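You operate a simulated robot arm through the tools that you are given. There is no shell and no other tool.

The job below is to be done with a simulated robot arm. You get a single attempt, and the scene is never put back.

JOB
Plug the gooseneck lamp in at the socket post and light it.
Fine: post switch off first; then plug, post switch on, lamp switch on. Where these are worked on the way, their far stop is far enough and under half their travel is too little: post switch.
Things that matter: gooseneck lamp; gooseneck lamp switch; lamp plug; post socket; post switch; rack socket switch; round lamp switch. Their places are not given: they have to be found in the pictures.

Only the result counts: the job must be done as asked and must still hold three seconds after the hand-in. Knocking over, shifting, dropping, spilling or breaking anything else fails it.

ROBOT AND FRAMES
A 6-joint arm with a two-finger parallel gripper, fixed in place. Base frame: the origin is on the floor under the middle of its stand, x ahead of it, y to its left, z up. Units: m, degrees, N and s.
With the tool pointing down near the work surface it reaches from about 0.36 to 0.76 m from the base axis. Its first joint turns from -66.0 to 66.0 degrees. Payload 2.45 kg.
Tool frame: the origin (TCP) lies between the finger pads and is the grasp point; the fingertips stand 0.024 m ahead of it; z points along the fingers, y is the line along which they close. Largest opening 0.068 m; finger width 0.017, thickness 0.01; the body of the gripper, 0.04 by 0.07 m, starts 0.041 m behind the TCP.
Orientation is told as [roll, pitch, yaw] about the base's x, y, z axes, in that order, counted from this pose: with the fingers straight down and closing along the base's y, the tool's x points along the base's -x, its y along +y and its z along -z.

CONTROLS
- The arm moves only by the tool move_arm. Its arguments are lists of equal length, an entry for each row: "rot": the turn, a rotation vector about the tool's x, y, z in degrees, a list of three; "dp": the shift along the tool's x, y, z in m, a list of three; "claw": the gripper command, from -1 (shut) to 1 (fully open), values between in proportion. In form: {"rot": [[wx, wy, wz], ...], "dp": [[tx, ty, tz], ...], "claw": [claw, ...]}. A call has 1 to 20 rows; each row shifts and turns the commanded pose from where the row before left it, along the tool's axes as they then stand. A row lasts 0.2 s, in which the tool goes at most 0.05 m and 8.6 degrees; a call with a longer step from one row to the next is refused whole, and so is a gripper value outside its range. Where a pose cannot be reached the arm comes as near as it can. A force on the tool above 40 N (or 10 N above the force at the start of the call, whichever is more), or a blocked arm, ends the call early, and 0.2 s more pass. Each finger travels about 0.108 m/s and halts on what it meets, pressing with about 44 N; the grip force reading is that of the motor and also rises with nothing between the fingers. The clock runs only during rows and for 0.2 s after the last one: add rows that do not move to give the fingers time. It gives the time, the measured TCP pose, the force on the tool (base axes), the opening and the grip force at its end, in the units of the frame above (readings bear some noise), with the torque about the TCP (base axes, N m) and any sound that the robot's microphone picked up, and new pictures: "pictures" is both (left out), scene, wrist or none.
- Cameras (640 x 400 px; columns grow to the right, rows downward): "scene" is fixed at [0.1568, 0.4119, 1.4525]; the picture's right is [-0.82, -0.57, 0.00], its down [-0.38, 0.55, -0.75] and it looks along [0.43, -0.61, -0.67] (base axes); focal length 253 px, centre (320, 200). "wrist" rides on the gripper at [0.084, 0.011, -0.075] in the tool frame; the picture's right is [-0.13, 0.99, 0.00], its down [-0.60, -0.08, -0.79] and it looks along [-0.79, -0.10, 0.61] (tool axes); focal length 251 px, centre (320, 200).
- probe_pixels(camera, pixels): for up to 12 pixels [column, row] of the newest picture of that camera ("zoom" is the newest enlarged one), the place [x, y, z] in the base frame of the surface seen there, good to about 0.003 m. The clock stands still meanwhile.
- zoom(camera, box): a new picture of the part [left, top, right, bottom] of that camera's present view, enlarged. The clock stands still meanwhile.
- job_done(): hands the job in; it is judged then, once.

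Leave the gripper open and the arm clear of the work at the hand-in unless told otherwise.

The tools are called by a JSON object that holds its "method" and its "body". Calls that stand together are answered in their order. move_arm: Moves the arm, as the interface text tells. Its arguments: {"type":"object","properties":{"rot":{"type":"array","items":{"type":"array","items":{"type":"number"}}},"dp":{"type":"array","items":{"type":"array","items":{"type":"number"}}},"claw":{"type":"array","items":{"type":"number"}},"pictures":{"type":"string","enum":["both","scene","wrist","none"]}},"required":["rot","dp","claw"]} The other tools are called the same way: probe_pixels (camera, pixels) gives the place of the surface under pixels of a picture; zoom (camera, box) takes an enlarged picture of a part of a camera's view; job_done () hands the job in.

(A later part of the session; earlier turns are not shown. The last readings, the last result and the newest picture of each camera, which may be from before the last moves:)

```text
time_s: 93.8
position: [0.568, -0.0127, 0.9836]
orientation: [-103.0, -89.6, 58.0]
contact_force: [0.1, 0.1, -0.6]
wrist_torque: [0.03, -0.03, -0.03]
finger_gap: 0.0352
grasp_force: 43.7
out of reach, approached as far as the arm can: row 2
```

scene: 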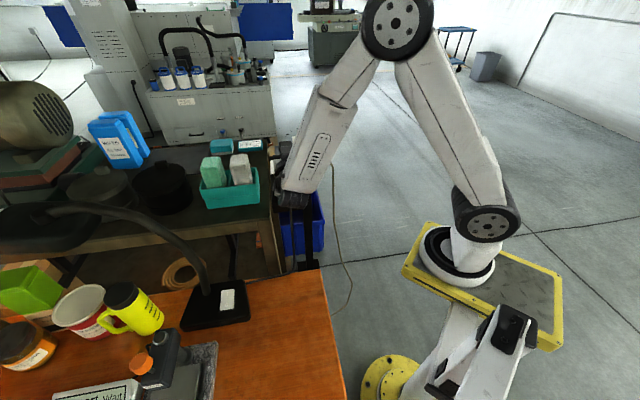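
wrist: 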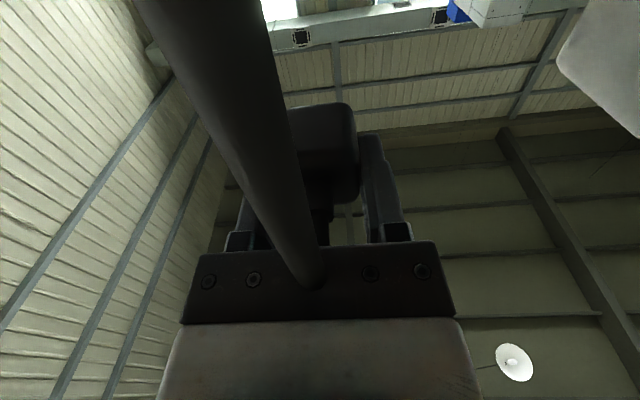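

The arm reports it is near its reach limit but still follows. TCP z is 0.9836 and about 6 mm remain. I'll keep lowering in small steps.

{"method": "move_arm", "body": {"rot": [[0, 0, 0], [0, 0, 0], [0, 0, 0], [0, 0, 0], [0, 0, 0], [0, 0, 0]], "dp": [[0.0015, 0, 0], [0.0015, 0, 0], [0.001, 0, 0], [0.001, 0, 0], [0.001, 0, 0], [0, 0, 0]], "claw": [-1, -1, -1, -1, -1, -1], "pictures": "both"}}

{"method": "zoom", "body": {"camera": "scene", "box": [256, 150, 336, 220]}}

```text
time_s: 95.2
position: [0.569, -0.0114, 0.9796]
orientation: [-108.4, -89.6, 63.3]
contact_force: [-0.5, -0.1, 0.7]
wrist_torque: [0.04, 0.03, 0.0]
finger_gap: 0.0353
grasp_force: 44.0
out of reach, approached as far as the arm can: row 2
```

scene: 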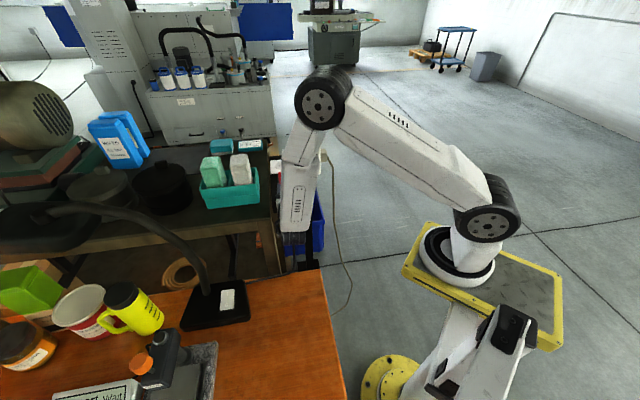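
wrist: 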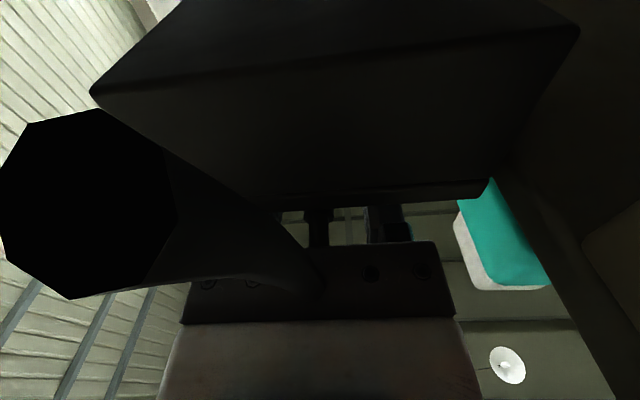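

```text
5.71 times, centred on (296, 185) of scene
```

zoom: 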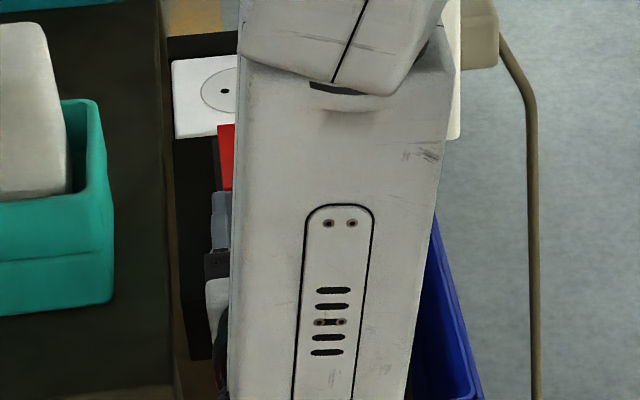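

No contact yet at z=0.9796, and the palm is still clear of the panel end. I'll go a few more millimetres down.

{"method": "move_arm", "body": {"rot": [[0, 0, 0], [0, 0, 0], [0, 0, 0], [0, 0, 0], [0, 0, 0]], "dp": [[0.001, 0, -0.002], [0.001, 0, 0], [0.001, 0, 0], [0.001, 0, 0], [0, 0, 0]], "claw": [-1, -1, -1, -1, -1], "pictures": "none"}}

```text
time_s: 96.5
position: [0.5695, -0.0083, 0.9789]
orientation: [-157.4, -89.6, 112.3]
contact_force: [-4.7, -1.7, 21.2]
wrist_torque: [0.17, 0.13, 0.02]
finger_gap: 0.0354
grasp_force: 44.3
out of reach, approached as far as the arm can: row 2
```

Contact: 21 N at z≈0.979. I'll ease off a little and open the fingers.

{"method": "move_arm", "body": {"rot": [[0, 0, 0], [0, 0, 0], [0, 0, 0], [0, 0, 0], [0, 0, 0], [0, 0, 0]], "dp": [[-0.001, 0, 0], [-0.0005, 0, 0], [0, 0, 0], [0, 0, 0], [0, 0, 0], [0, 0, 0]], "claw": [-1, -1, 0.2, 0.4, 0.5, 0.5], "pictures": "none"}}

```text
time_s: 97.8
position: [0.57, -0.009, 0.9794]
orientation: [-117.4, -89.7, 72.5]
contact_force: [0.4, -0.5, 0.1]
wrist_torque: [0.01, -0.01, -0.01]
finger_gap: 0.0507
grasp_force: 0.1
```

Released. I'll draw straight back along -u, then up.

{"method": "move_arm", "body": {"rot": [[0, 0, 0], [0, 0, 0], [0, 0, 0], [0, 0, 0], [0, 0, 0], [0, 0, 0], [0, 0, 0], [0, 0, 0]], "dp": [[0, 0, -0.015], [0, 0, -0.025], [0, 0, -0.03], [0, 0, -0.02], [-0.04, 0, 0], [-0.04, 0, 0], [-0.04, 0, 0], [-0.04, 0, 0]], "claw": [0.5, 0.5, 0.5, 0.5, 0.5, 0.5, 0.5, 0.5], "pictures": "both"}}

```text
time_s: 99.7
position: [0.5185, 0.0615, 1.148]
orientation: [-140.7, -89.8, 95.6]
contact_force: [-0.6, -0.3, 0.0]
wrist_torque: [0.02, -0.03, 0.04]
finger_gap: 0.0508
grasp_force: 0.0
out of reach, approached as far as the arm can: row 1, 2, 3, 4
```

scene: 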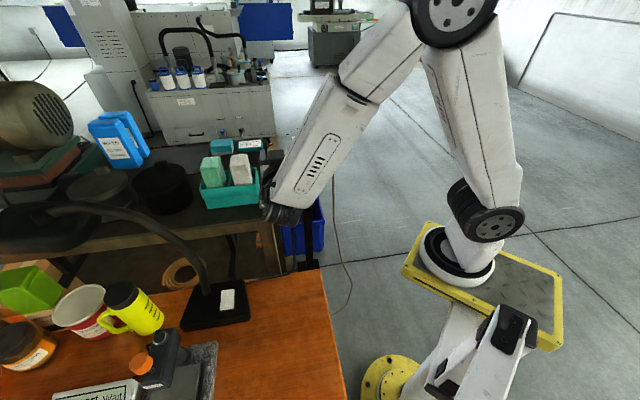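
wrist: 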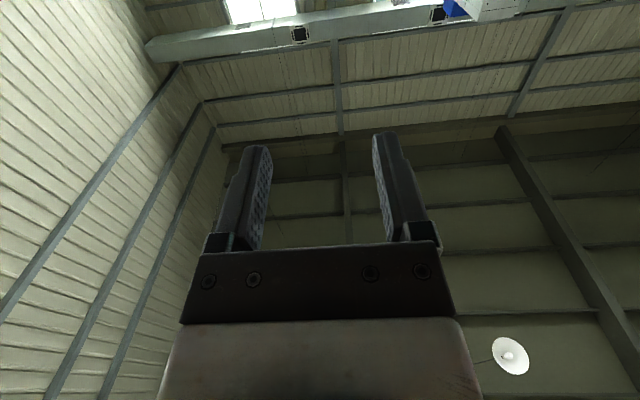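

I'm up and clear. I'll tilt the tool back to vertical and look at the plug.

{"method": "move_arm", "body": {"rot": [[0, 8.2, 0], [0, 8.2, 0], [0, 8.2, 0], [0, 8.2, 0], [0, 8.2, 0], [0, 8.2, 0], [0, 8.2, 0], [0, 8.2, 0], [0, 8.2, 0], [0, 8.2, 0], [0, 7.8, 0], [0, 0, 0]], "dp": [[0, 0, 0], [0, 0, 0], [0, 0, 0], [0, 0, 0], [0, 0, 0], [0, 0, 0], [0, 0, 0], [0, 0, 0], [0, 0, 0], [0, 0, 0], [0, 0, 0], [0, 0, 0]], "claw": [0.7, 0.7, 0.7, 0.7, 0.7, 0.7, 0.7, 0.7, 0.7, 0.7, 0.7, 0.7], "pictures": "both"}}

{"method": "zoom", "body": {"camera": "wrist", "box": [250, 60, 410, 220]}}

{"method": "zoom", "body": {"camera": "scene", "box": [256, 140, 328, 210]}}

```text
time_s: 102.2
position: [0.5209, 0.0636, 1.1492]
orientation: [-0.1, -0.3, -45.0]
contact_force: [0.6, 0.1, 0.0]
wrist_torque: [0.02, 0.01, 0.02]
finger_gap: 0.0579
grasp_force: 0.1
```

scene: 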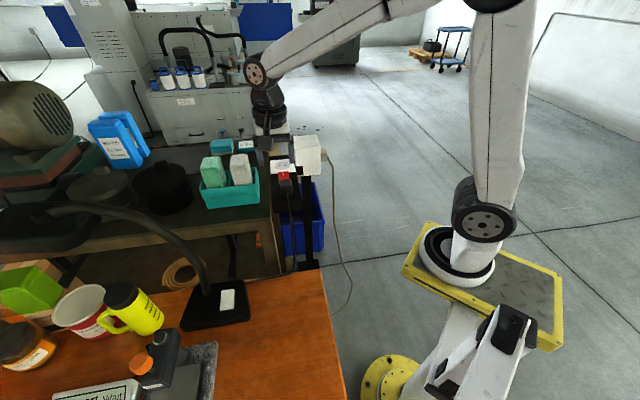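
wrist: 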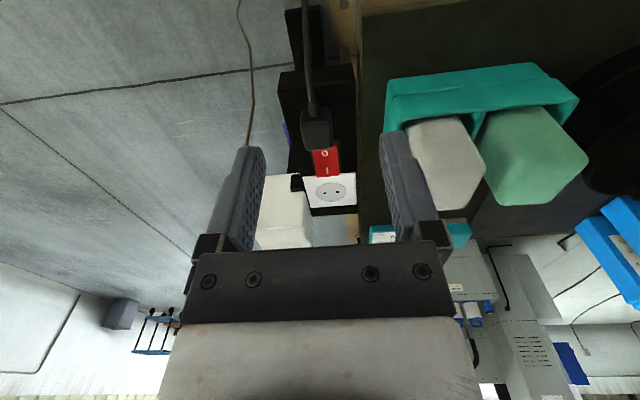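

```text
2.50 times, centred on (330, 140) of wrist
```

zoom: 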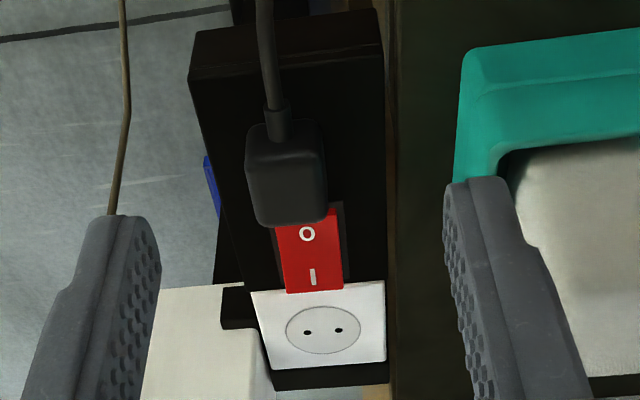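

```text
5.71 times, centred on (292, 175) of scene
```

zoom: 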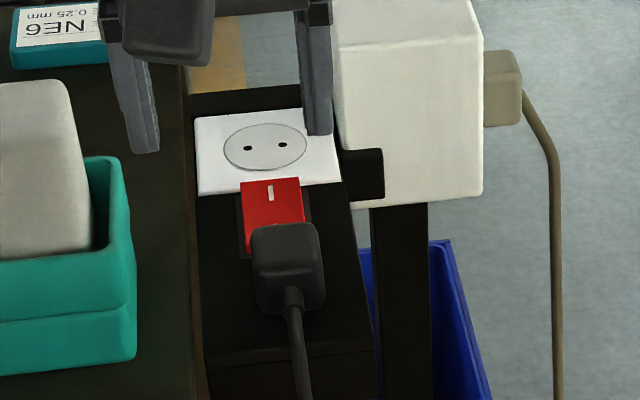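

The plug lies again as at the start. I'll move in closer above it for exact measurements.

{"method": "move_arm", "body": {"rot": [[-0.1, 0.3, 0], [0, 0, 0], [0, 0, 0], [0, 0, 0]], "dp": [[0, -0.016, 0], [-0.04, 0, 0.03], [-0.04, 0, 0.03], [0, 0, 0]], "claw": [0.8, 0.8, 0.8, 0.8], "pictures": "wrist"}}

{"method": "zoom", "body": {"camera": "wrist", "box": [270, 60, 370, 180]}}

{"method": "zoom", "body": {"camera": "scene", "box": [276, 170, 308, 210]}}

{"method": "probe_pixels", "body": {"camera": "zoom", "pixels": [[240, 180], [350, 180], [230, 240], [350, 235], [240, 150], [290, 210], [230, 300], [360, 300], [300, 140], [370, 200]]}}

```text
time_s: 103.2
position: [0.5667, -0.0045, 1.0888]
orientation: [0.1, 0.0, -45.1]
contact_force: [-0.1, -0.5, 0.5]
wrist_torque: [-0.01, -0.02, 0.0]
finger_gap: 0.0613
grasp_force: 0.0
```

wrist: 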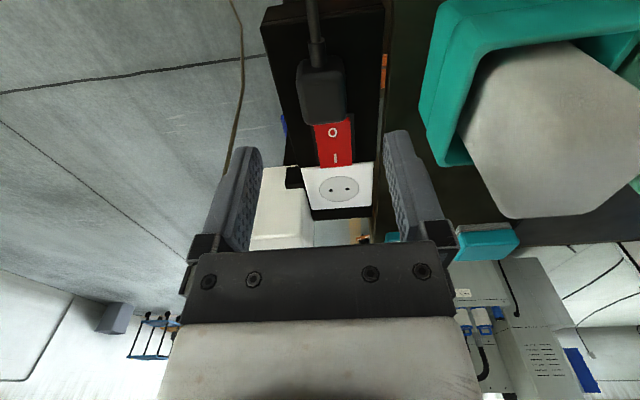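

```text
3.33 times, centred on (320, 120) of wrist
```

zoom: 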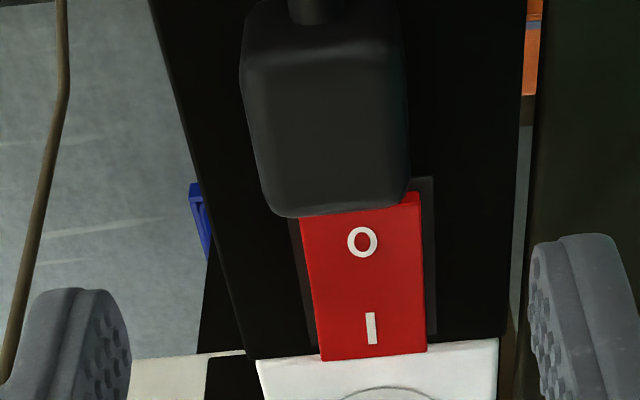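

```text
10.00 times, centred on (292, 190) of scene
```

zoom: 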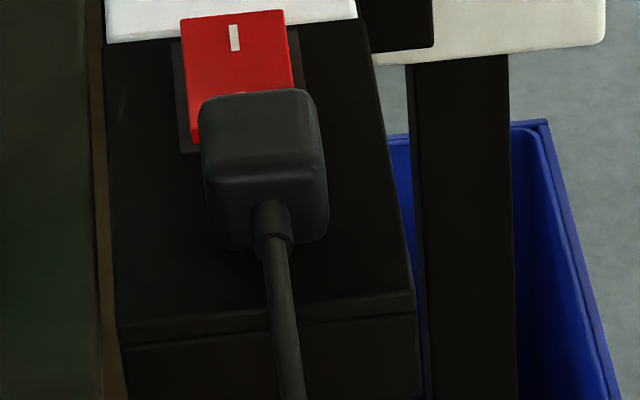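

```text
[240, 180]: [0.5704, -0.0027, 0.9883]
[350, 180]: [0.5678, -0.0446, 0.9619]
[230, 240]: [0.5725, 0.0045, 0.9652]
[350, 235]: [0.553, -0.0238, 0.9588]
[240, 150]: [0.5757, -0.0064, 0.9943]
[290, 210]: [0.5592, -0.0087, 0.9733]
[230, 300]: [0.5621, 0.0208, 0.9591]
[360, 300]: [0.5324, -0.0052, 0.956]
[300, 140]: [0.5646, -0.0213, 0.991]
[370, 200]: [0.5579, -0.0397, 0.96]
```

The plug's centre is at u≈0.4235, v≈0.397 (it is about 0.040 long). I'll grasp it from above, this time centred on its true middle.

{"method": "move_arm", "body": {"rot": [[0, 0, 0], [0, 0, 0], [0, 0, 0], [0, 0, 0], [0, 0, 0], [0, 0, 0], [0, 0, 0], [0, 0, 0], [0, 0, 0], [0, 0, 0]], "dp": [[-0.0196, -0.0006, 0], [0, 0, 0.04], [0, 0, 0.03], [0, 0, 0.02], [0, 0, 0.011], [0, 0, 0], [0, 0, 0], [0, 0, 0], [0, 0, 0], [0, 0, 0]], "claw": [0.7, 0.7, 0.7, 0.7, 0.7, 0.7, 0.3, -0.2, -1, -1], "pictures": "both"}}

{"method": "zoom", "body": {"camera": "wrist", "box": [220, 60, 420, 260]}}

```text
time_s: 105.5
position: [0.5797, -0.0186, 0.9897]
orientation: [0.1, 0.1, -45.0]
contact_force: [-0.5, 0.2, 0.1]
wrist_torque: [0.02, 0.01, 0.0]
finger_gap: 0.0354
grasp_force: 44.3
```

scene: 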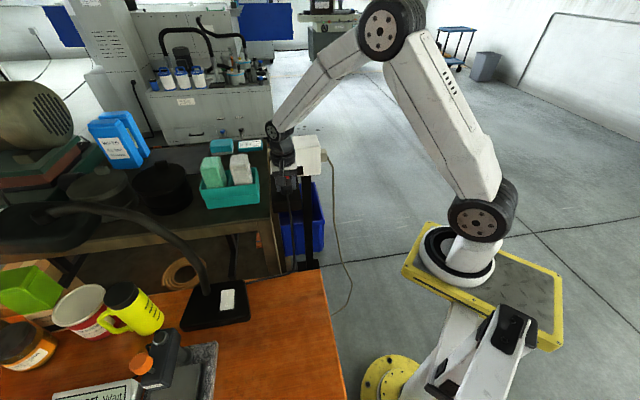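
wrist: 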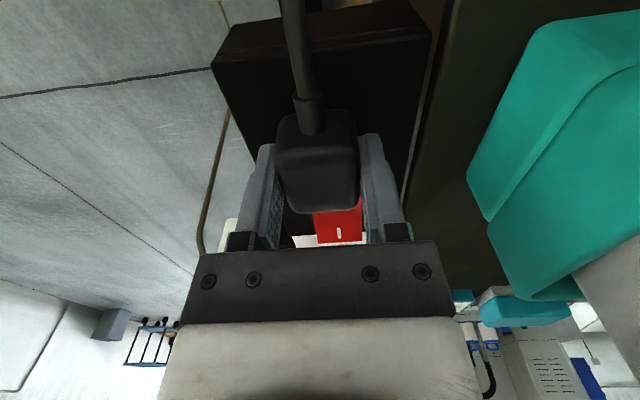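

```text
2.00 times, centred on (320, 160) of wrist
```

zoom: 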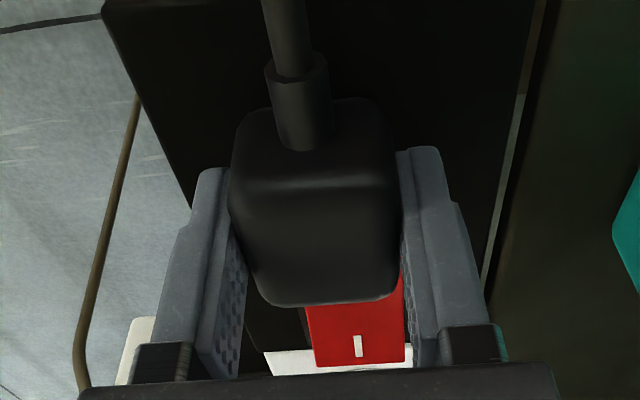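

Gripped on centre. I'll lift, carry it 0.140 along u to the socket (and +0.003 in v), and stop about 13 mm above for an image check.

{"method": "move_arm", "body": {"rot": [[0, 0, 0], [0, 0, 0], [0, 0, 0], [0, 0, 0], [0, 0, 0], [0, 0, 0], [0, 0, 0], [0, 0, 0], [0, 0, 0]], "dp": [[0, 0, -0.015], [0, 0, -0.03], [-0.035, 0.001, 0], [-0.035, 0.001, 0], [-0.035, 0.001, 0], [-0.035, 0, 0], [0, 0, 0.02], [0, 0, 0.012], [0, 0, 0]], "claw": [-1, -1, -1, -1, -1, -1, -1, -1, -1], "pictures": "both"}}

{"method": "zoom", "body": {"camera": "scene", "box": [277, 152, 293, 170]}}

```text
time_s: 107.5
position: [0.6811, -0.1127, 1.0025]
orientation: [0.0, 0.0, -45.0]
contact_force: [0.7, 0.3, -0.3]
wrist_torque: [0.0, -0.01, -0.01]
finger_gap: 0.0352
grasp_force: 44.0
```

scene: 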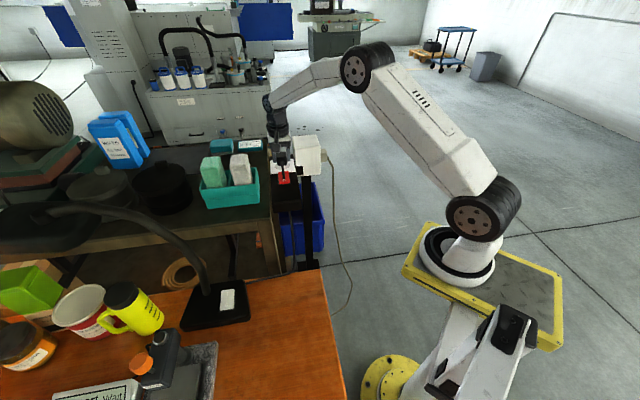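
wrist: 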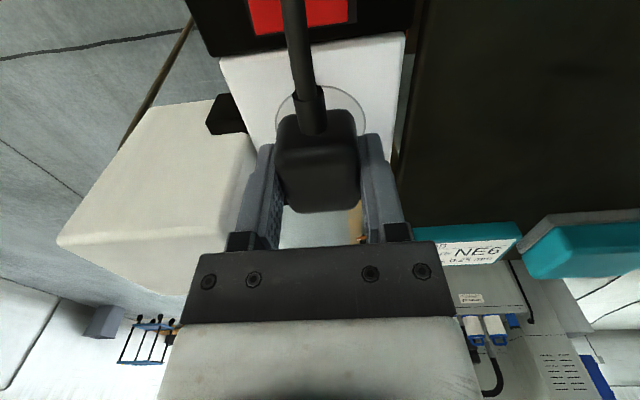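

```text
16.00 times, centred on (285, 161) of scene
```

zoom: 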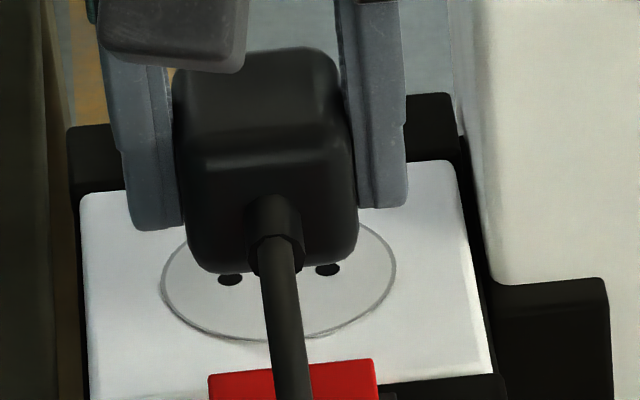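

Comparing with the holes' midpoint, the plug is right in u but about 4 mm off toward +v. I'll correct that (-0.004 in v, -0.001 in u) and lower until just short of contact for another check.

{"method": "move_arm", "body": {"rot": [[0, 0, 0], [0, 0, 0], [0, 0, 0], [0, 0, 0]], "dp": [[0.001, -0.004, 0], [0, 0, 0.006], [0, 0, 0.005], [0, 0, 0]], "claw": [-1, -1, -1, -1], "pictures": "scene"}}

{"method": "zoom", "body": {"camera": "scene", "box": [277, 155, 293, 173]}}

```text
time_s: 108.5
position: [0.676, -0.1163, 0.9914]
orientation: [0.0, 0.0, -45.0]
contact_force: [0.3, -0.9, -1.1]
wrist_torque: [0.01, -0.01, -0.01]
finger_gap: 0.0354
grasp_force: 43.5
```

scene: 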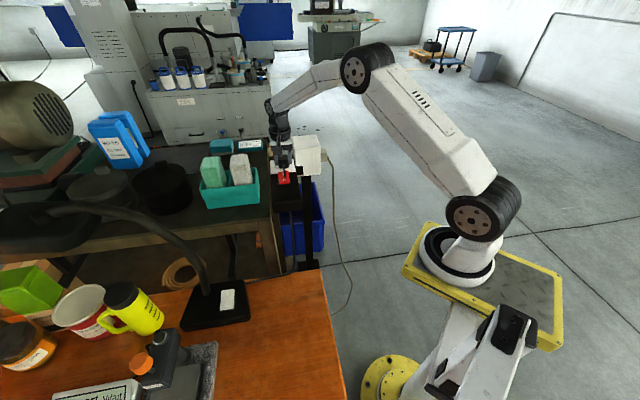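

```text
16.00 times, centred on (285, 164) of scene
```

zoom: 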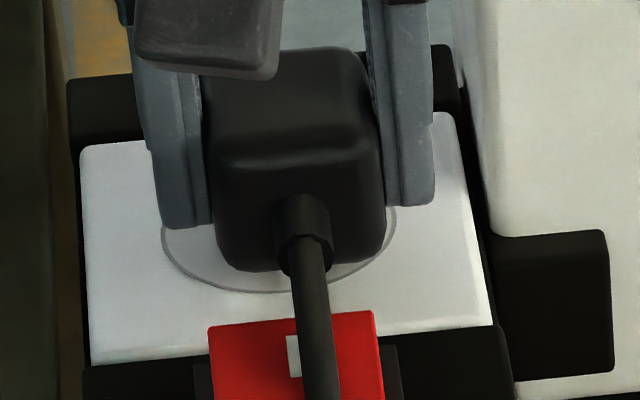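

Now it's within about 1 mm on both axes. A last +1 mm in v, then I press down and listen.

{"method": "move_arm", "body": {"rot": [[0, 0, 0], [0, 0, 0], [0, 0, 0], [0, 0, 0], [0, 0, 0], [0, 0, 0], [0, 0, 0]], "dp": [[-0.0005, 0.001, 0.001], [0, 0, 0.001], [0, 0, 0.001], [0, 0, 0.001], [0, 0, 0.001], [0, 0, 0.001], [0, 0, 0]], "claw": [-1, -1, -1, -1, -1, -1, -1], "pictures": "scene"}}

{"method": "zoom", "body": {"camera": "scene", "box": [277, 155, 293, 173]}}

```text
time_s: 110.0
position: [0.6797, -0.1169, 0.9883]
orientation: [0.3, -0.4, -45.1]
contact_force: [-9.0, 6.4, 36.0]
wrist_torque: [0.32, 0.52, 0.01]
finger_gap: 0.035
grasp_force: 44.6
```

scene: 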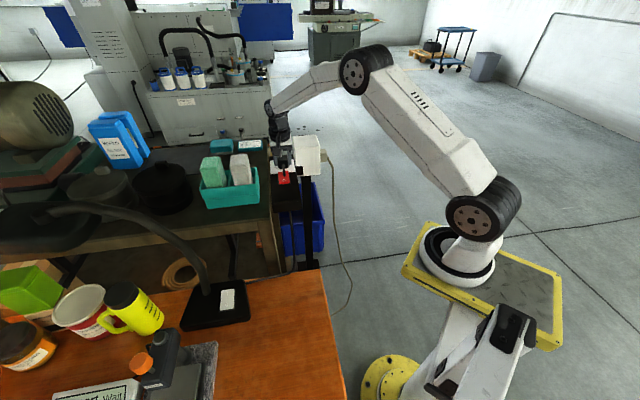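

```text
16.00 times, centred on (285, 164) of scene
```

zoom: 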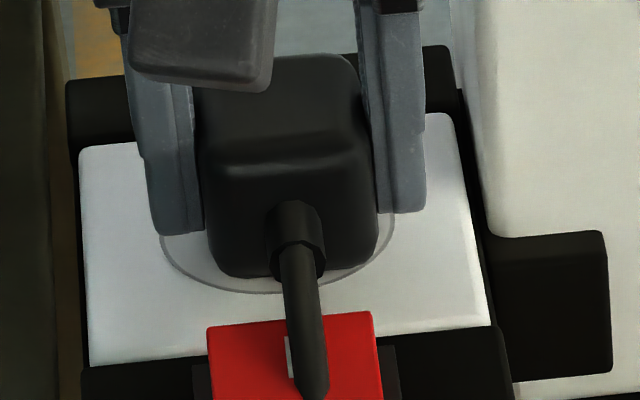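

Centred within 1 mm and pressed at 36 N. I'll test whether it is held now by lifting a few millimetres and reading force and position.

{"method": "move_arm", "body": {"rot": [[0, 0, 0], [0, 0, 0], [0, 0, 0], [0, 0, 0]], "dp": [[0, 0, -0.003], [0, 0, -0.002], [0, 0, -0.003], [0, 0, 0]], "claw": [-1, -1, -1, -1], "pictures": "scene"}}

{"method": "zoom", "body": {"camera": "scene", "box": [277, 155, 293, 173]}}

```text
time_s: 111.0
position: [0.6775, -0.1165, 0.9915]
orientation: [-0.1, 0.1, -45.0]
contact_force: [-0.5, -0.1, -0.6]
wrist_torque: [0.03, 0.0, 0.02]
finger_gap: 0.0351
grasp_force: 44.0
```

scene: 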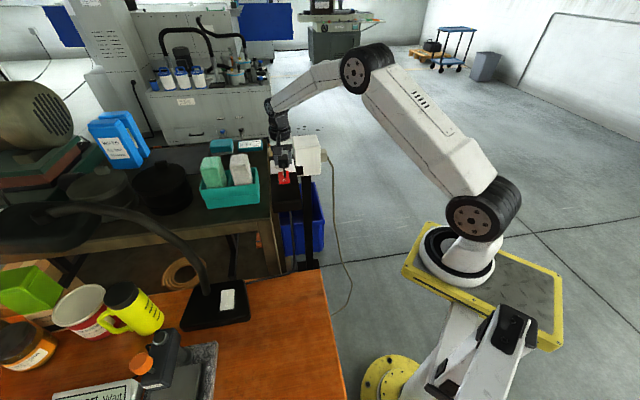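

```text
16.00 times, centred on (285, 164) of scene
```

zoom: 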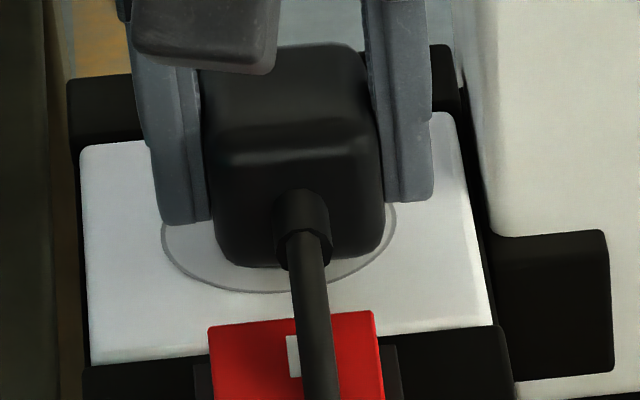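

Not gripped by the socket here either. Seating may only register once the plug is let go, so I'll set it down lightly in this centred place, release, and see whether it snaps or makes a sound.

{"method": "move_arm", "body": {"rot": [[0, 0, 0], [0, 0, 0], [0, 0, 0], [0, 0, 0], [0, 0, 0], [0, 0, 0], [0, 0, 0], [0, 0, 0], [0, 0, 0]], "dp": [[0, 0.001, 0.001], [0, 0, 0.001], [0, 0, 0.001], [0, 0, 0], [0, 0, 0], [0, 0, 0], [0, 0, 0], [0, 0, 0], [0, 0, 0]], "claw": [-1, -1, -1, -1, 0.15, 0.3, 0.4, 0.4, 0.4], "pictures": "both"}}

{"method": "zoom", "body": {"camera": "scene", "box": [277, 155, 293, 173]}}

{"method": "zoom", "body": {"camera": "wrist", "box": [220, 40, 420, 250]}}

```text
time_s: 113.0
position: [0.6787, -0.1154, 0.9909]
orientation: [-0.1, -0.1, -44.9]
contact_force: [0.5, -0.5, 0.3]
wrist_torque: [0.01, -0.01, 0.04]
finger_gap: 0.0473
grasp_force: 0.0
```

scene: 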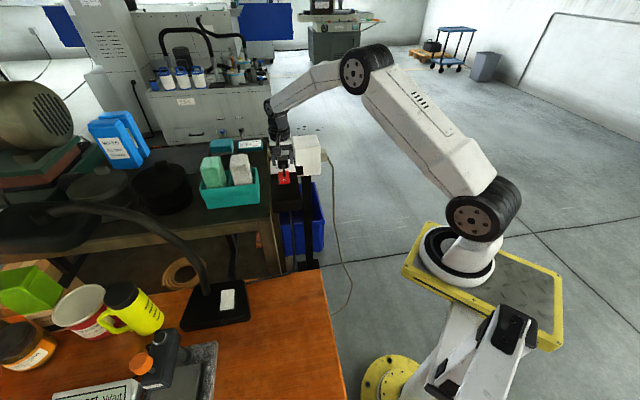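
wrist: 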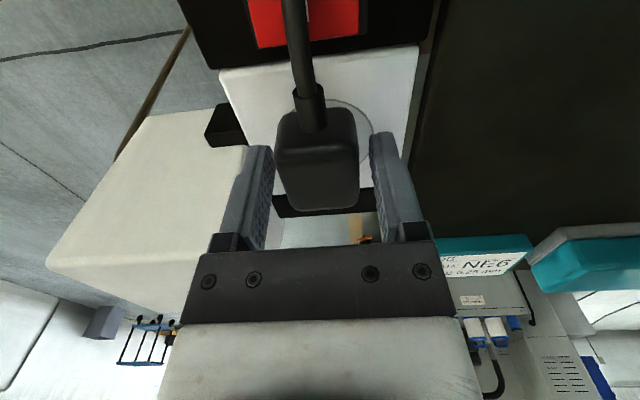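

```text
16.00 times, centred on (285, 164) of scene
```

zoom: 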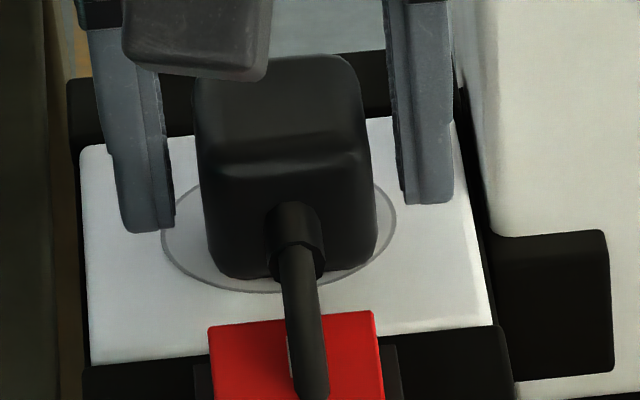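

```text
1.90 times, centred on (320, 145) of wrist
```

zoom: 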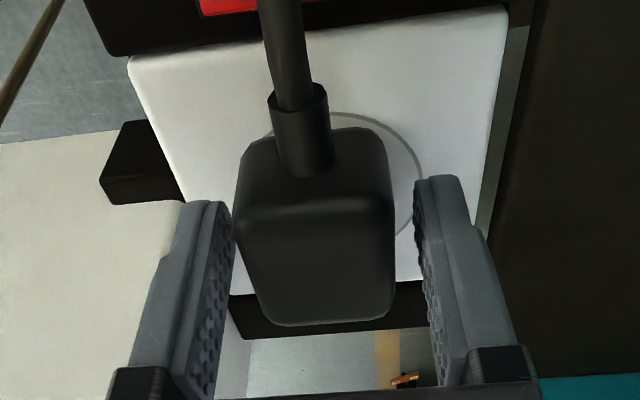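

The plug now rests released on the socket. I'll probe the visible part of the ring in this view to double-check the centring.

{"method": "probe_pixels", "body": {"camera": "zoom", "pixels": [[350, 114], [385, 129], [411, 155], [421, 178], [416, 210], [402, 232], [236, 180], [262, 140], [300, 235], [390, 235], [245, 230], [320, 320]]}}

{"method": "zoom", "body": {"camera": "scene", "box": [272, 150, 300, 178]}}

{"method": "probe_pixels", "body": {"camera": "zoom", "pixels": [[170, 215], [180, 240], [220, 270], [350, 262], [372, 215], [230, 210], [350, 210], [230, 235], [350, 235]]}}

```text
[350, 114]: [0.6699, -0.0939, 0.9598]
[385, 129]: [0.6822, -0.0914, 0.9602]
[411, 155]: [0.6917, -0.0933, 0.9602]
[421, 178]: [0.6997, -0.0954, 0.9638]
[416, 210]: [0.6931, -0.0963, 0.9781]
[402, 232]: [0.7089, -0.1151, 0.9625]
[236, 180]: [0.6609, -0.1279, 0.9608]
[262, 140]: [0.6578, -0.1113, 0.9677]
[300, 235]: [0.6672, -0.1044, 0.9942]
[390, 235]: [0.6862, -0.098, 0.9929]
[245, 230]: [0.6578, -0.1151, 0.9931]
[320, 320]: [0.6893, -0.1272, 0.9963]
```

```text
14.29 times, centred on (286, 164) of scene
```

zoom: 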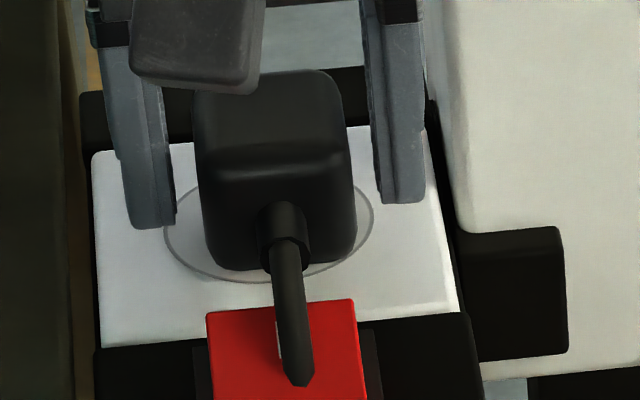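

```text
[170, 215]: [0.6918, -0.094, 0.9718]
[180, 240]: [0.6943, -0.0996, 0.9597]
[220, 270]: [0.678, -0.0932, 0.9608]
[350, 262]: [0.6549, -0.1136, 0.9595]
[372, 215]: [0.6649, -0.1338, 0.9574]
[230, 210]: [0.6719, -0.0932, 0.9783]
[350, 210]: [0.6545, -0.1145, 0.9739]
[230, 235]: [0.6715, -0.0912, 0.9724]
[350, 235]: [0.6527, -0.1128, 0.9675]
```

Both cameras agree the plug is about 2 mm short in u and about 1.3 mm short in v. I'll regrip, shift by that amount under light pressure, then run a small search while listening.

{"method": "move_arm", "body": {"rot": [[0, 0, 0], [0, 0, 0], [0, 0, 0], [0, 0, 0], [0, 0, 0], [0, 0, 0], [0, 0, 0], [0, 0, 0], [0, 0, 0], [0, 0, 0], [0, 0, 0], [0, 0, 0], [0, 0, 0], [0, 0, 0], [0, 0, 0], [0, 0, 0], [0, 0, 0]], "dp": [[0, 0, 0], [0, 0, 0], [0, 0, 0], [-0.002, 0.0015, 0], [0, 0, 0.002], [0, 0, 0.001], [0, 0, 0], [-0.001, 0, 0], [0, 0.001, 0], [0.001, 0, 0], [0.001, 0, 0], [0, -0.001, 0], [0, -0.001, 0], [-0.001, 0, 0], [-0.001, 0, 0], [0, 0.001, 0], [0.001, 0, 0]], "claw": [-0.2, -1, -1, -1, -1, -1, -1, -1, -1, -1, -1, -1, -1, -1, -1, -1, -1], "pictures": "none"}}

```text
time_s: 116.7
position: [0.6843, -0.1159, 0.99]
orientation: [0.2, -0.4, -44.9]
contact_force: [6.3, 17.6, 25.2]
wrist_torque: [0.21, -0.05, 0.07]
finger_gap: 0.0355
grasp_force: 44.0
heard: snap
```

A "snap" sounded, so the plug has gone in bottom-down. The sideways force now shows the socket is holding it. I'll open the fingers gently and look.

{"method": "move_arm", "body": {"rot": [[0, 0, 0], [0, 0, 0], [0, 0, 0], [0, 0, 0], [0, 0, 0]], "dp": [[0, 0, -0.001], [0, 0, -0.001], [0, 0, 0], [0, 0, 0], [0, 0, 0]], "claw": [-0.5, 0.1, 0.3, 0.4, 0.4], "pictures": "both"}}

{"method": "zoom", "body": {"camera": "scene", "box": [272, 150, 300, 178]}}

{"method": "zoom", "body": {"camera": "wrist", "box": [220, 40, 420, 250]}}

```text
time_s: 117.8
position: [0.6824, -0.1178, 0.9897]
orientation: [0.0, -0.2, -45.0]
contact_force: [0.2, 0.1, 0.2]
wrist_torque: [0.0, -0.01, -0.01]
finger_gap: 0.0472
grasp_force: 0.1
```

scene: 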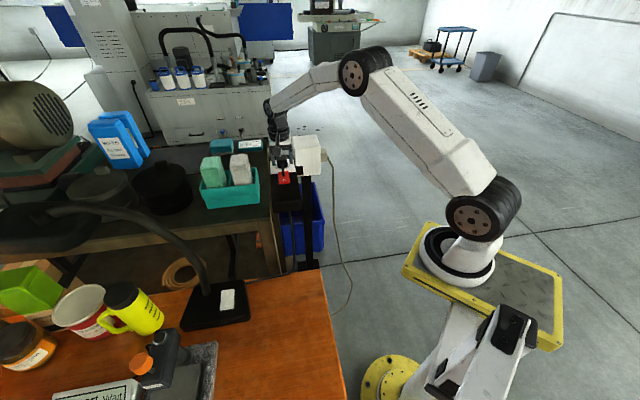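
wrist: 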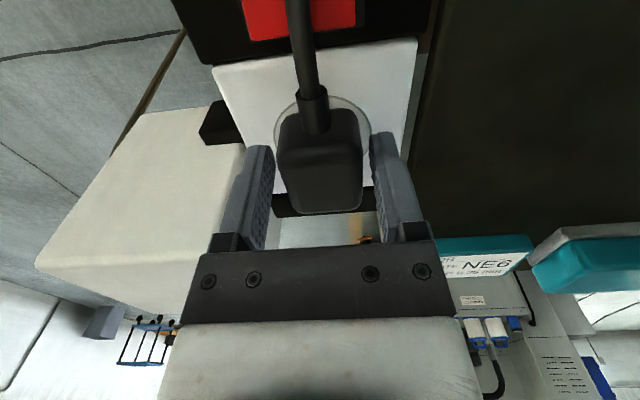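

```text
14.29 times, centred on (286, 164) of scene
```

zoom: 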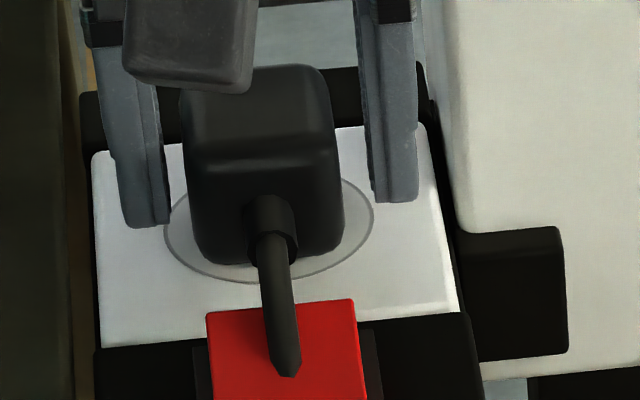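

```text
1.90 times, centred on (320, 145) of wrist
```

zoom: 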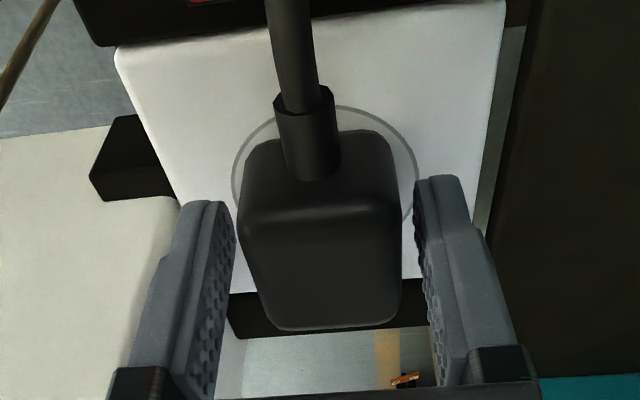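

The plug sits exactly centred in the ring. Next I open wider, lift straight up clear of the plug, move above the rocker's raised I end (u≈0.506) and close the fingers.

{"method": "move_arm", "body": {"rot": [[0, 0, 0], [0, 0, 0], [0, 0, 0], [0, 0, 0], [0, 0, 0], [0, 0, 0], [0, 0, 0], [0, 0, 0], [0, 0, 0]], "dp": [[0, 0, 0], [0, 0, -0.02], [0, 0, -0.03], [0, 0, -0.03], [0, 0, -0.02], [0.03, 0, 0], [0.03, 0.001, 0], [0, 0, 0.03], [0, 0, 0.02]], "claw": [0.7, 0.7, 0.7, 0.7, 0.7, -0.5, -1, -1, -1], "pictures": "both"}}

{"method": "zoom", "body": {"camera": "wrist", "box": [240, 60, 400, 240]}}

{"method": "zoom", "body": {"camera": "scene", "box": [266, 145, 306, 185]}}

```text
time_s: 119.8
position: [0.6402, -0.073, 1.0394]
orientation: [0.0, 0.0, -45.0]
contact_force: [0.2, 0.5, -0.3]
wrist_torque: [0.0, -0.02, 0.0]
finger_gap: 0.0002
grasp_force: 23.6
```

scene: 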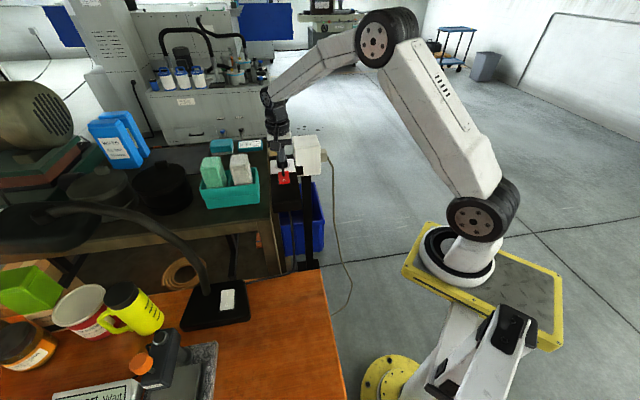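
wrist: 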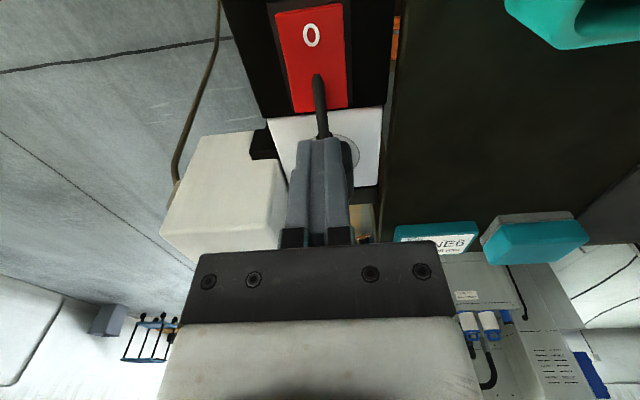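

```text
2.22 times, centred on (320, 150) of wrist
```

zoom: 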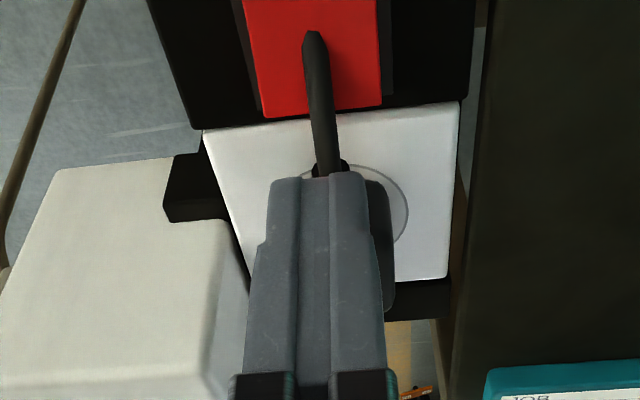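

```text
10.00 times, centred on (286, 165) of scene
```

zoom: 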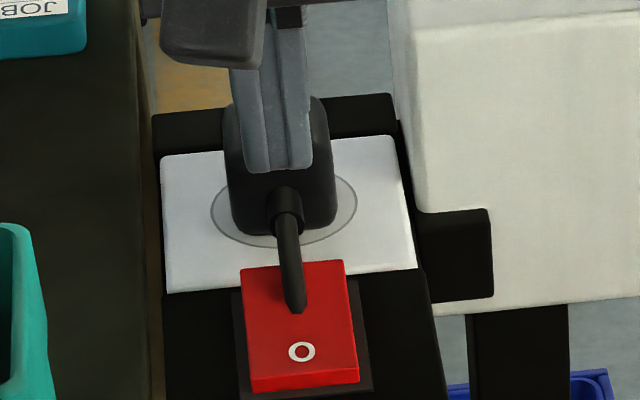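

The tips are over the I end (u=0.504, v=0.401), clear of the plug's boot. I'll go down and press slowly until it clicks.

{"method": "move_arm", "body": {"rot": [[0, 0, 0], [0, 0, 0], [0, 0, 0], [0, 0, 0], [0, 0, 0], [0, 0, 0], [0, 0, 0], [0, 0, 0], [0, 0, 0]], "dp": [[0, 0, 0.02], [0, 0, 0.01], [0, 0, 0.004], [0, 0, 0.003], [0, 0, 0.002], [0, 0, 0.002], [0, 0, 0.002], [0, 0, 0.001], [0, 0, 0]], "claw": [-1, -1, -1, -1, -1, -1, -1, -1, -1], "pictures": "none"}}

```text
time_s: 121.8
position: [0.6398, -0.0737, 0.9959]
orientation: [0.0, -0.1, -45.0]
contact_force: [1.5, -1.0, 1.1]
wrist_torque: [-0.03, -0.01, 0.0]
finger_gap: 0.0
grasp_force: 24.1
```

Just touching at z=0.996. I'll press on.

{"method": "move_arm", "body": {"rot": [[0, 0, 0], [0, 0, 0], [0, 0, 0], [0, 0, 0], [0, 0, 0]], "dp": [[0, 0, 0.0015], [0, 0, 0.0015], [0, 0, 0.001], [0, 0, 0.001], [0, 0, 0]], "claw": [-1, -1, -1, -1, -1], "pictures": "none"}}

```text
time_s: 123.0
position: [0.641, -0.074, 0.9932]
orientation: [0.2, -0.4, -45.0]
contact_force: [-11.7, 3.8, 37.9]
wrist_torque: [0.27, 0.51, 0.02]
finger_gap: 0.0
grasp_force: 23.5
heard: click
```

A click sounded and it is pressed to its stop. I'll lift off and check the rocker.

{"method": "move_arm", "body": {"rot": [[0, 0, 0], [0, 0, 0], [0, 0, 0], [0, 0, 0], [0, 0, 0], [0, 0, 0]], "dp": [[0, 0, -0.02], [0, 0, -0.03], [0, 0, -0.04], [0.04, 0, 0], [0.04, 0, 0], [0.03, 0, -0.03]], "claw": [-1, -1, -1, 0.5, 1, 1], "pictures": "both"}}

{"method": "zoom", "body": {"camera": "wrist", "box": [270, 100, 390, 230]}}

{"method": "zoom", "body": {"camera": "scene", "box": [266, 150, 306, 190]}}

{"method": "zoom", "body": {"camera": "scene", "box": [190, 260, 260, 330]}}

```text
time_s: 124.5
position: [0.5601, 0.0051, 1.1088]
orientation: [0.1, 0.0, -44.9]
contact_force: [-0.8, 0.4, 0.7]
wrist_torque: [-0.01, -0.02, -0.01]
finger_gap: 0.0681
grasp_force: 0.2
```

scene: 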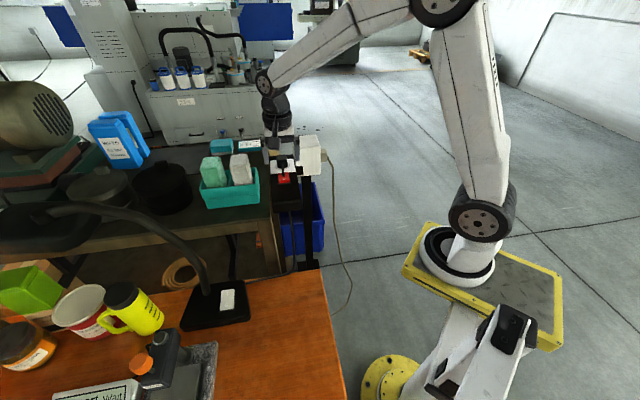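
wrist: 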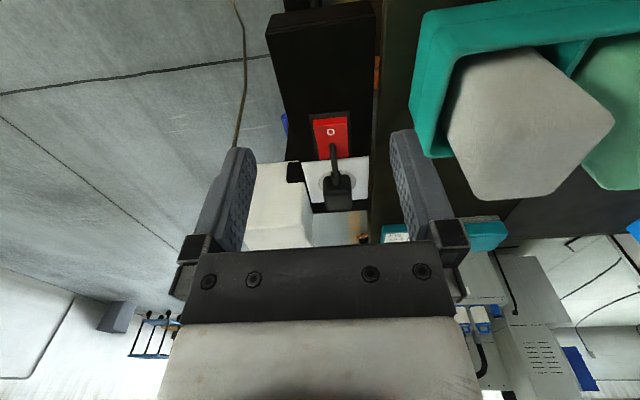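

```text
3.08 times, centred on (330, 165) of wrist
```

zoom: 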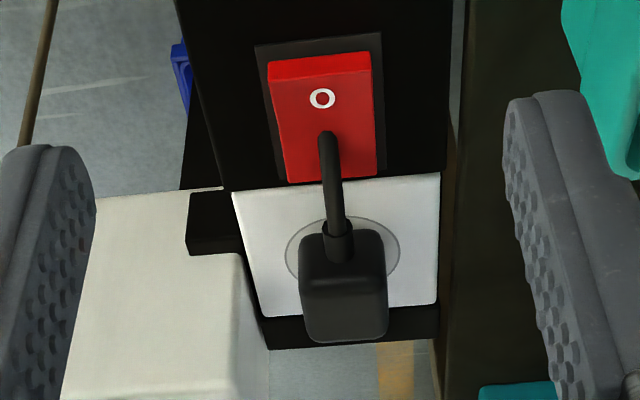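

```text
10.00 times, centred on (286, 170) of scene
```

zoom: 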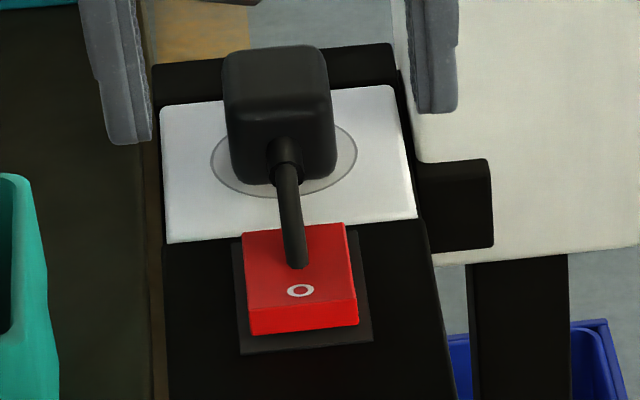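

```text
5.71 times, centred on (225, 295) of scene
```

zoom: 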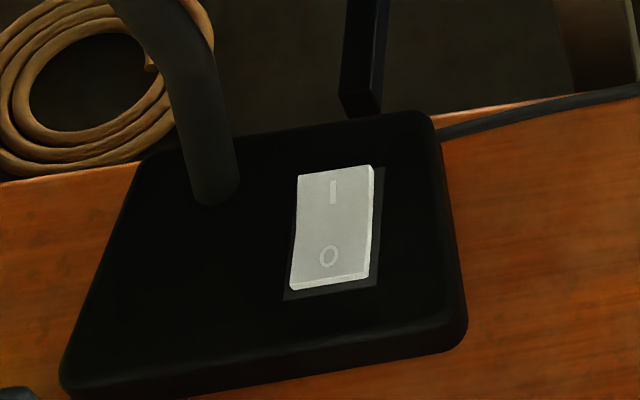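

The post switch is on (O end raised) and the plug is seated. Next is the lamp's white rocker, so I'll probe its shape.

{"method": "probe_pixels", "body": {"camera": "zoom", "pixels": [[335, 190], [330, 255], [310, 185], [360, 180], [305, 270], [360, 265], [333, 222], [270, 200], [400, 220], [330, 320], [215, 190], [340, 150]]}}

{"method": "zoom", "body": {"camera": "scene", "box": [214, 280, 242, 310]}}

{"method": "probe_pixels", "body": {"camera": "scene", "pixels": [[207, 280], [205, 265], [200, 250], [190, 240], [175, 225], [150, 212], [120, 205], [90, 205], [60, 210], [210, 290]]}}

```text
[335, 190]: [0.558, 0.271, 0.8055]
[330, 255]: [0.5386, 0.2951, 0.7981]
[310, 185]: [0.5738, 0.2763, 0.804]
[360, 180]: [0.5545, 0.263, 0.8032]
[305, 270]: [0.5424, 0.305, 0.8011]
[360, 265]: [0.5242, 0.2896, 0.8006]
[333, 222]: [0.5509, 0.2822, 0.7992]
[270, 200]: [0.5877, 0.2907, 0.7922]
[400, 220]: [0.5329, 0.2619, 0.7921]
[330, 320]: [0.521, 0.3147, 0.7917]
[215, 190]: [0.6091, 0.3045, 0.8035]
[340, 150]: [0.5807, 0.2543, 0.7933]
```

```text
13.33 times, centred on (228, 295) of scene
```

zoom: 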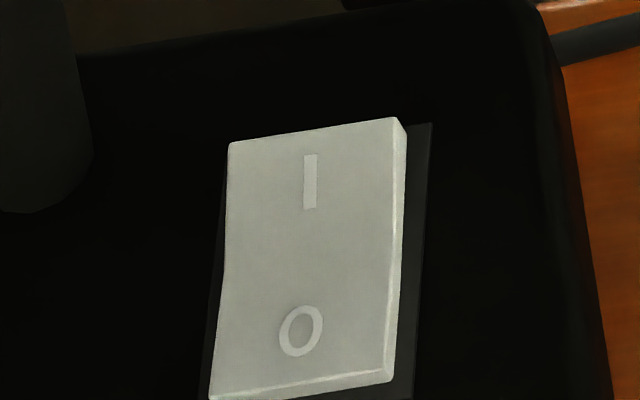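

```text
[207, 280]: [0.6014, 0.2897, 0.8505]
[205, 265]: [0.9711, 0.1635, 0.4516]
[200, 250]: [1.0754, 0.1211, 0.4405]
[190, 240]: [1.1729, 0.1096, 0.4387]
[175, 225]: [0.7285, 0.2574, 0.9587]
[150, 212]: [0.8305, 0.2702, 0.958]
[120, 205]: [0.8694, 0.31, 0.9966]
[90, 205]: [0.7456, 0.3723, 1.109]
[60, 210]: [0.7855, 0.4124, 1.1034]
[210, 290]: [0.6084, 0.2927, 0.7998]
```

The lamp's rocker has its I end raised (z≈0.805) and O end down, so it is off; I need to press near (0.560,0.269). I'll map the gooseneck's path to avoid touching it.

{"method": "zoom", "body": {"camera": "scene", "box": [100, 190, 260, 310]}}

{"method": "probe_pixels", "body": {"camera": "zoom", "pixels": [[430, 385], [420, 340], [405, 300], [385, 260], [355, 220], [320, 185], [270, 150], [220, 125], [170, 105], [120, 90], [60, 75], [10, 70]]}}

```text
3.33 times, centred on (180, 250) of scene
```

zoom: 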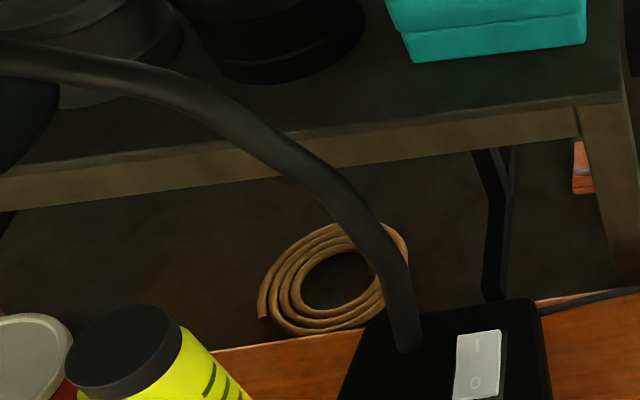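

```text
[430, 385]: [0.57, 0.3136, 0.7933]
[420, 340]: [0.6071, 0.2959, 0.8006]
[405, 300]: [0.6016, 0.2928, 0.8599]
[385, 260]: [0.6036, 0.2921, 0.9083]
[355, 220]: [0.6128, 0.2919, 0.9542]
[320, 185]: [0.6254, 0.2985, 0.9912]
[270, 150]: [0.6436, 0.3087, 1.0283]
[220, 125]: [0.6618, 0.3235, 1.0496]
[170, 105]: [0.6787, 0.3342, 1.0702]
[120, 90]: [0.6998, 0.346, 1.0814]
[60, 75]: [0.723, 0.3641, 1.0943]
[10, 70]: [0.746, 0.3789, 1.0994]
```

The neck rises straight from about (0.607,0.290) and only bends away above z≈0.95, so I'll come down on the robot side of it. First I move to about (0.48,0.20,1.11) and turn to yaw 0.

{"method": "move_arm", "body": {"rot": [[0, 0, 0], [0, 0, 0], [0, 0, 0], [0, 0, 0], [0, 0, 0], [0, 0, -7.5], [0, 0, -7.5], [0, 0, -7.5], [0, 0, -7.5], [0, 0, -7.5], [0, 0, -7.4]], "dp": [[0.0389, 0.01626, 0], [0.0389, 0.01626, 0], [0.0389, 0.01626, 0], [0.0389, 0.01626, 0], [0.0389, 0.01626, 0], [0, 0, 0], [0, 0, 0], [0, 0, 0], [0, 0, 0], [0, 0, 0], [0, 0, 0]], "claw": [1, 1, 1, 1, 1, 0.5, 0, -0.5, -1, -1, -1], "pictures": "both"}}

```text
time_s: 126.8
position: [0.482, 0.1993, 1.1098]
orientation: [0.0, 0.0, 0.0]
contact_force: [0.2, -0.3, -0.8]
wrist_torque: [0.0, -0.01, -0.01]
finger_gap: 0.0
grasp_force: 23.5
```

scene: 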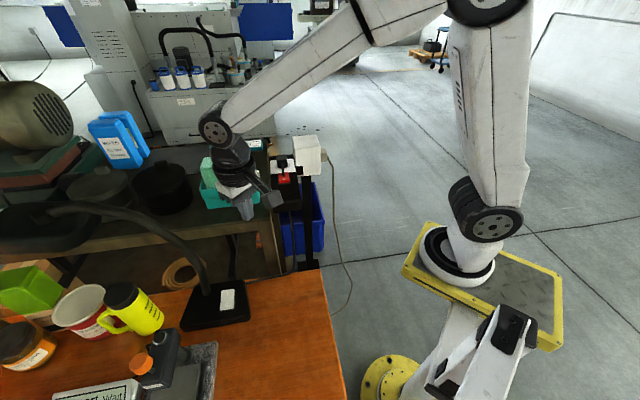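
wrist: 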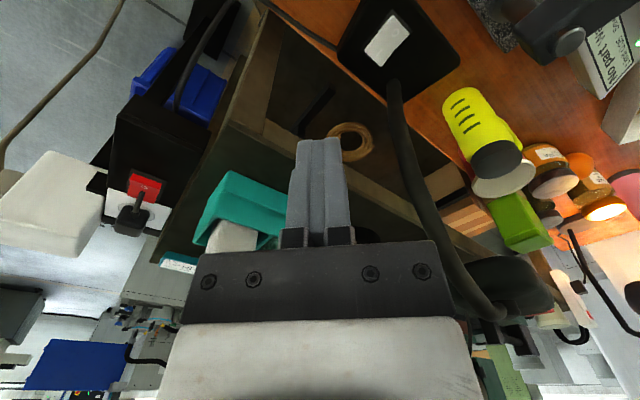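

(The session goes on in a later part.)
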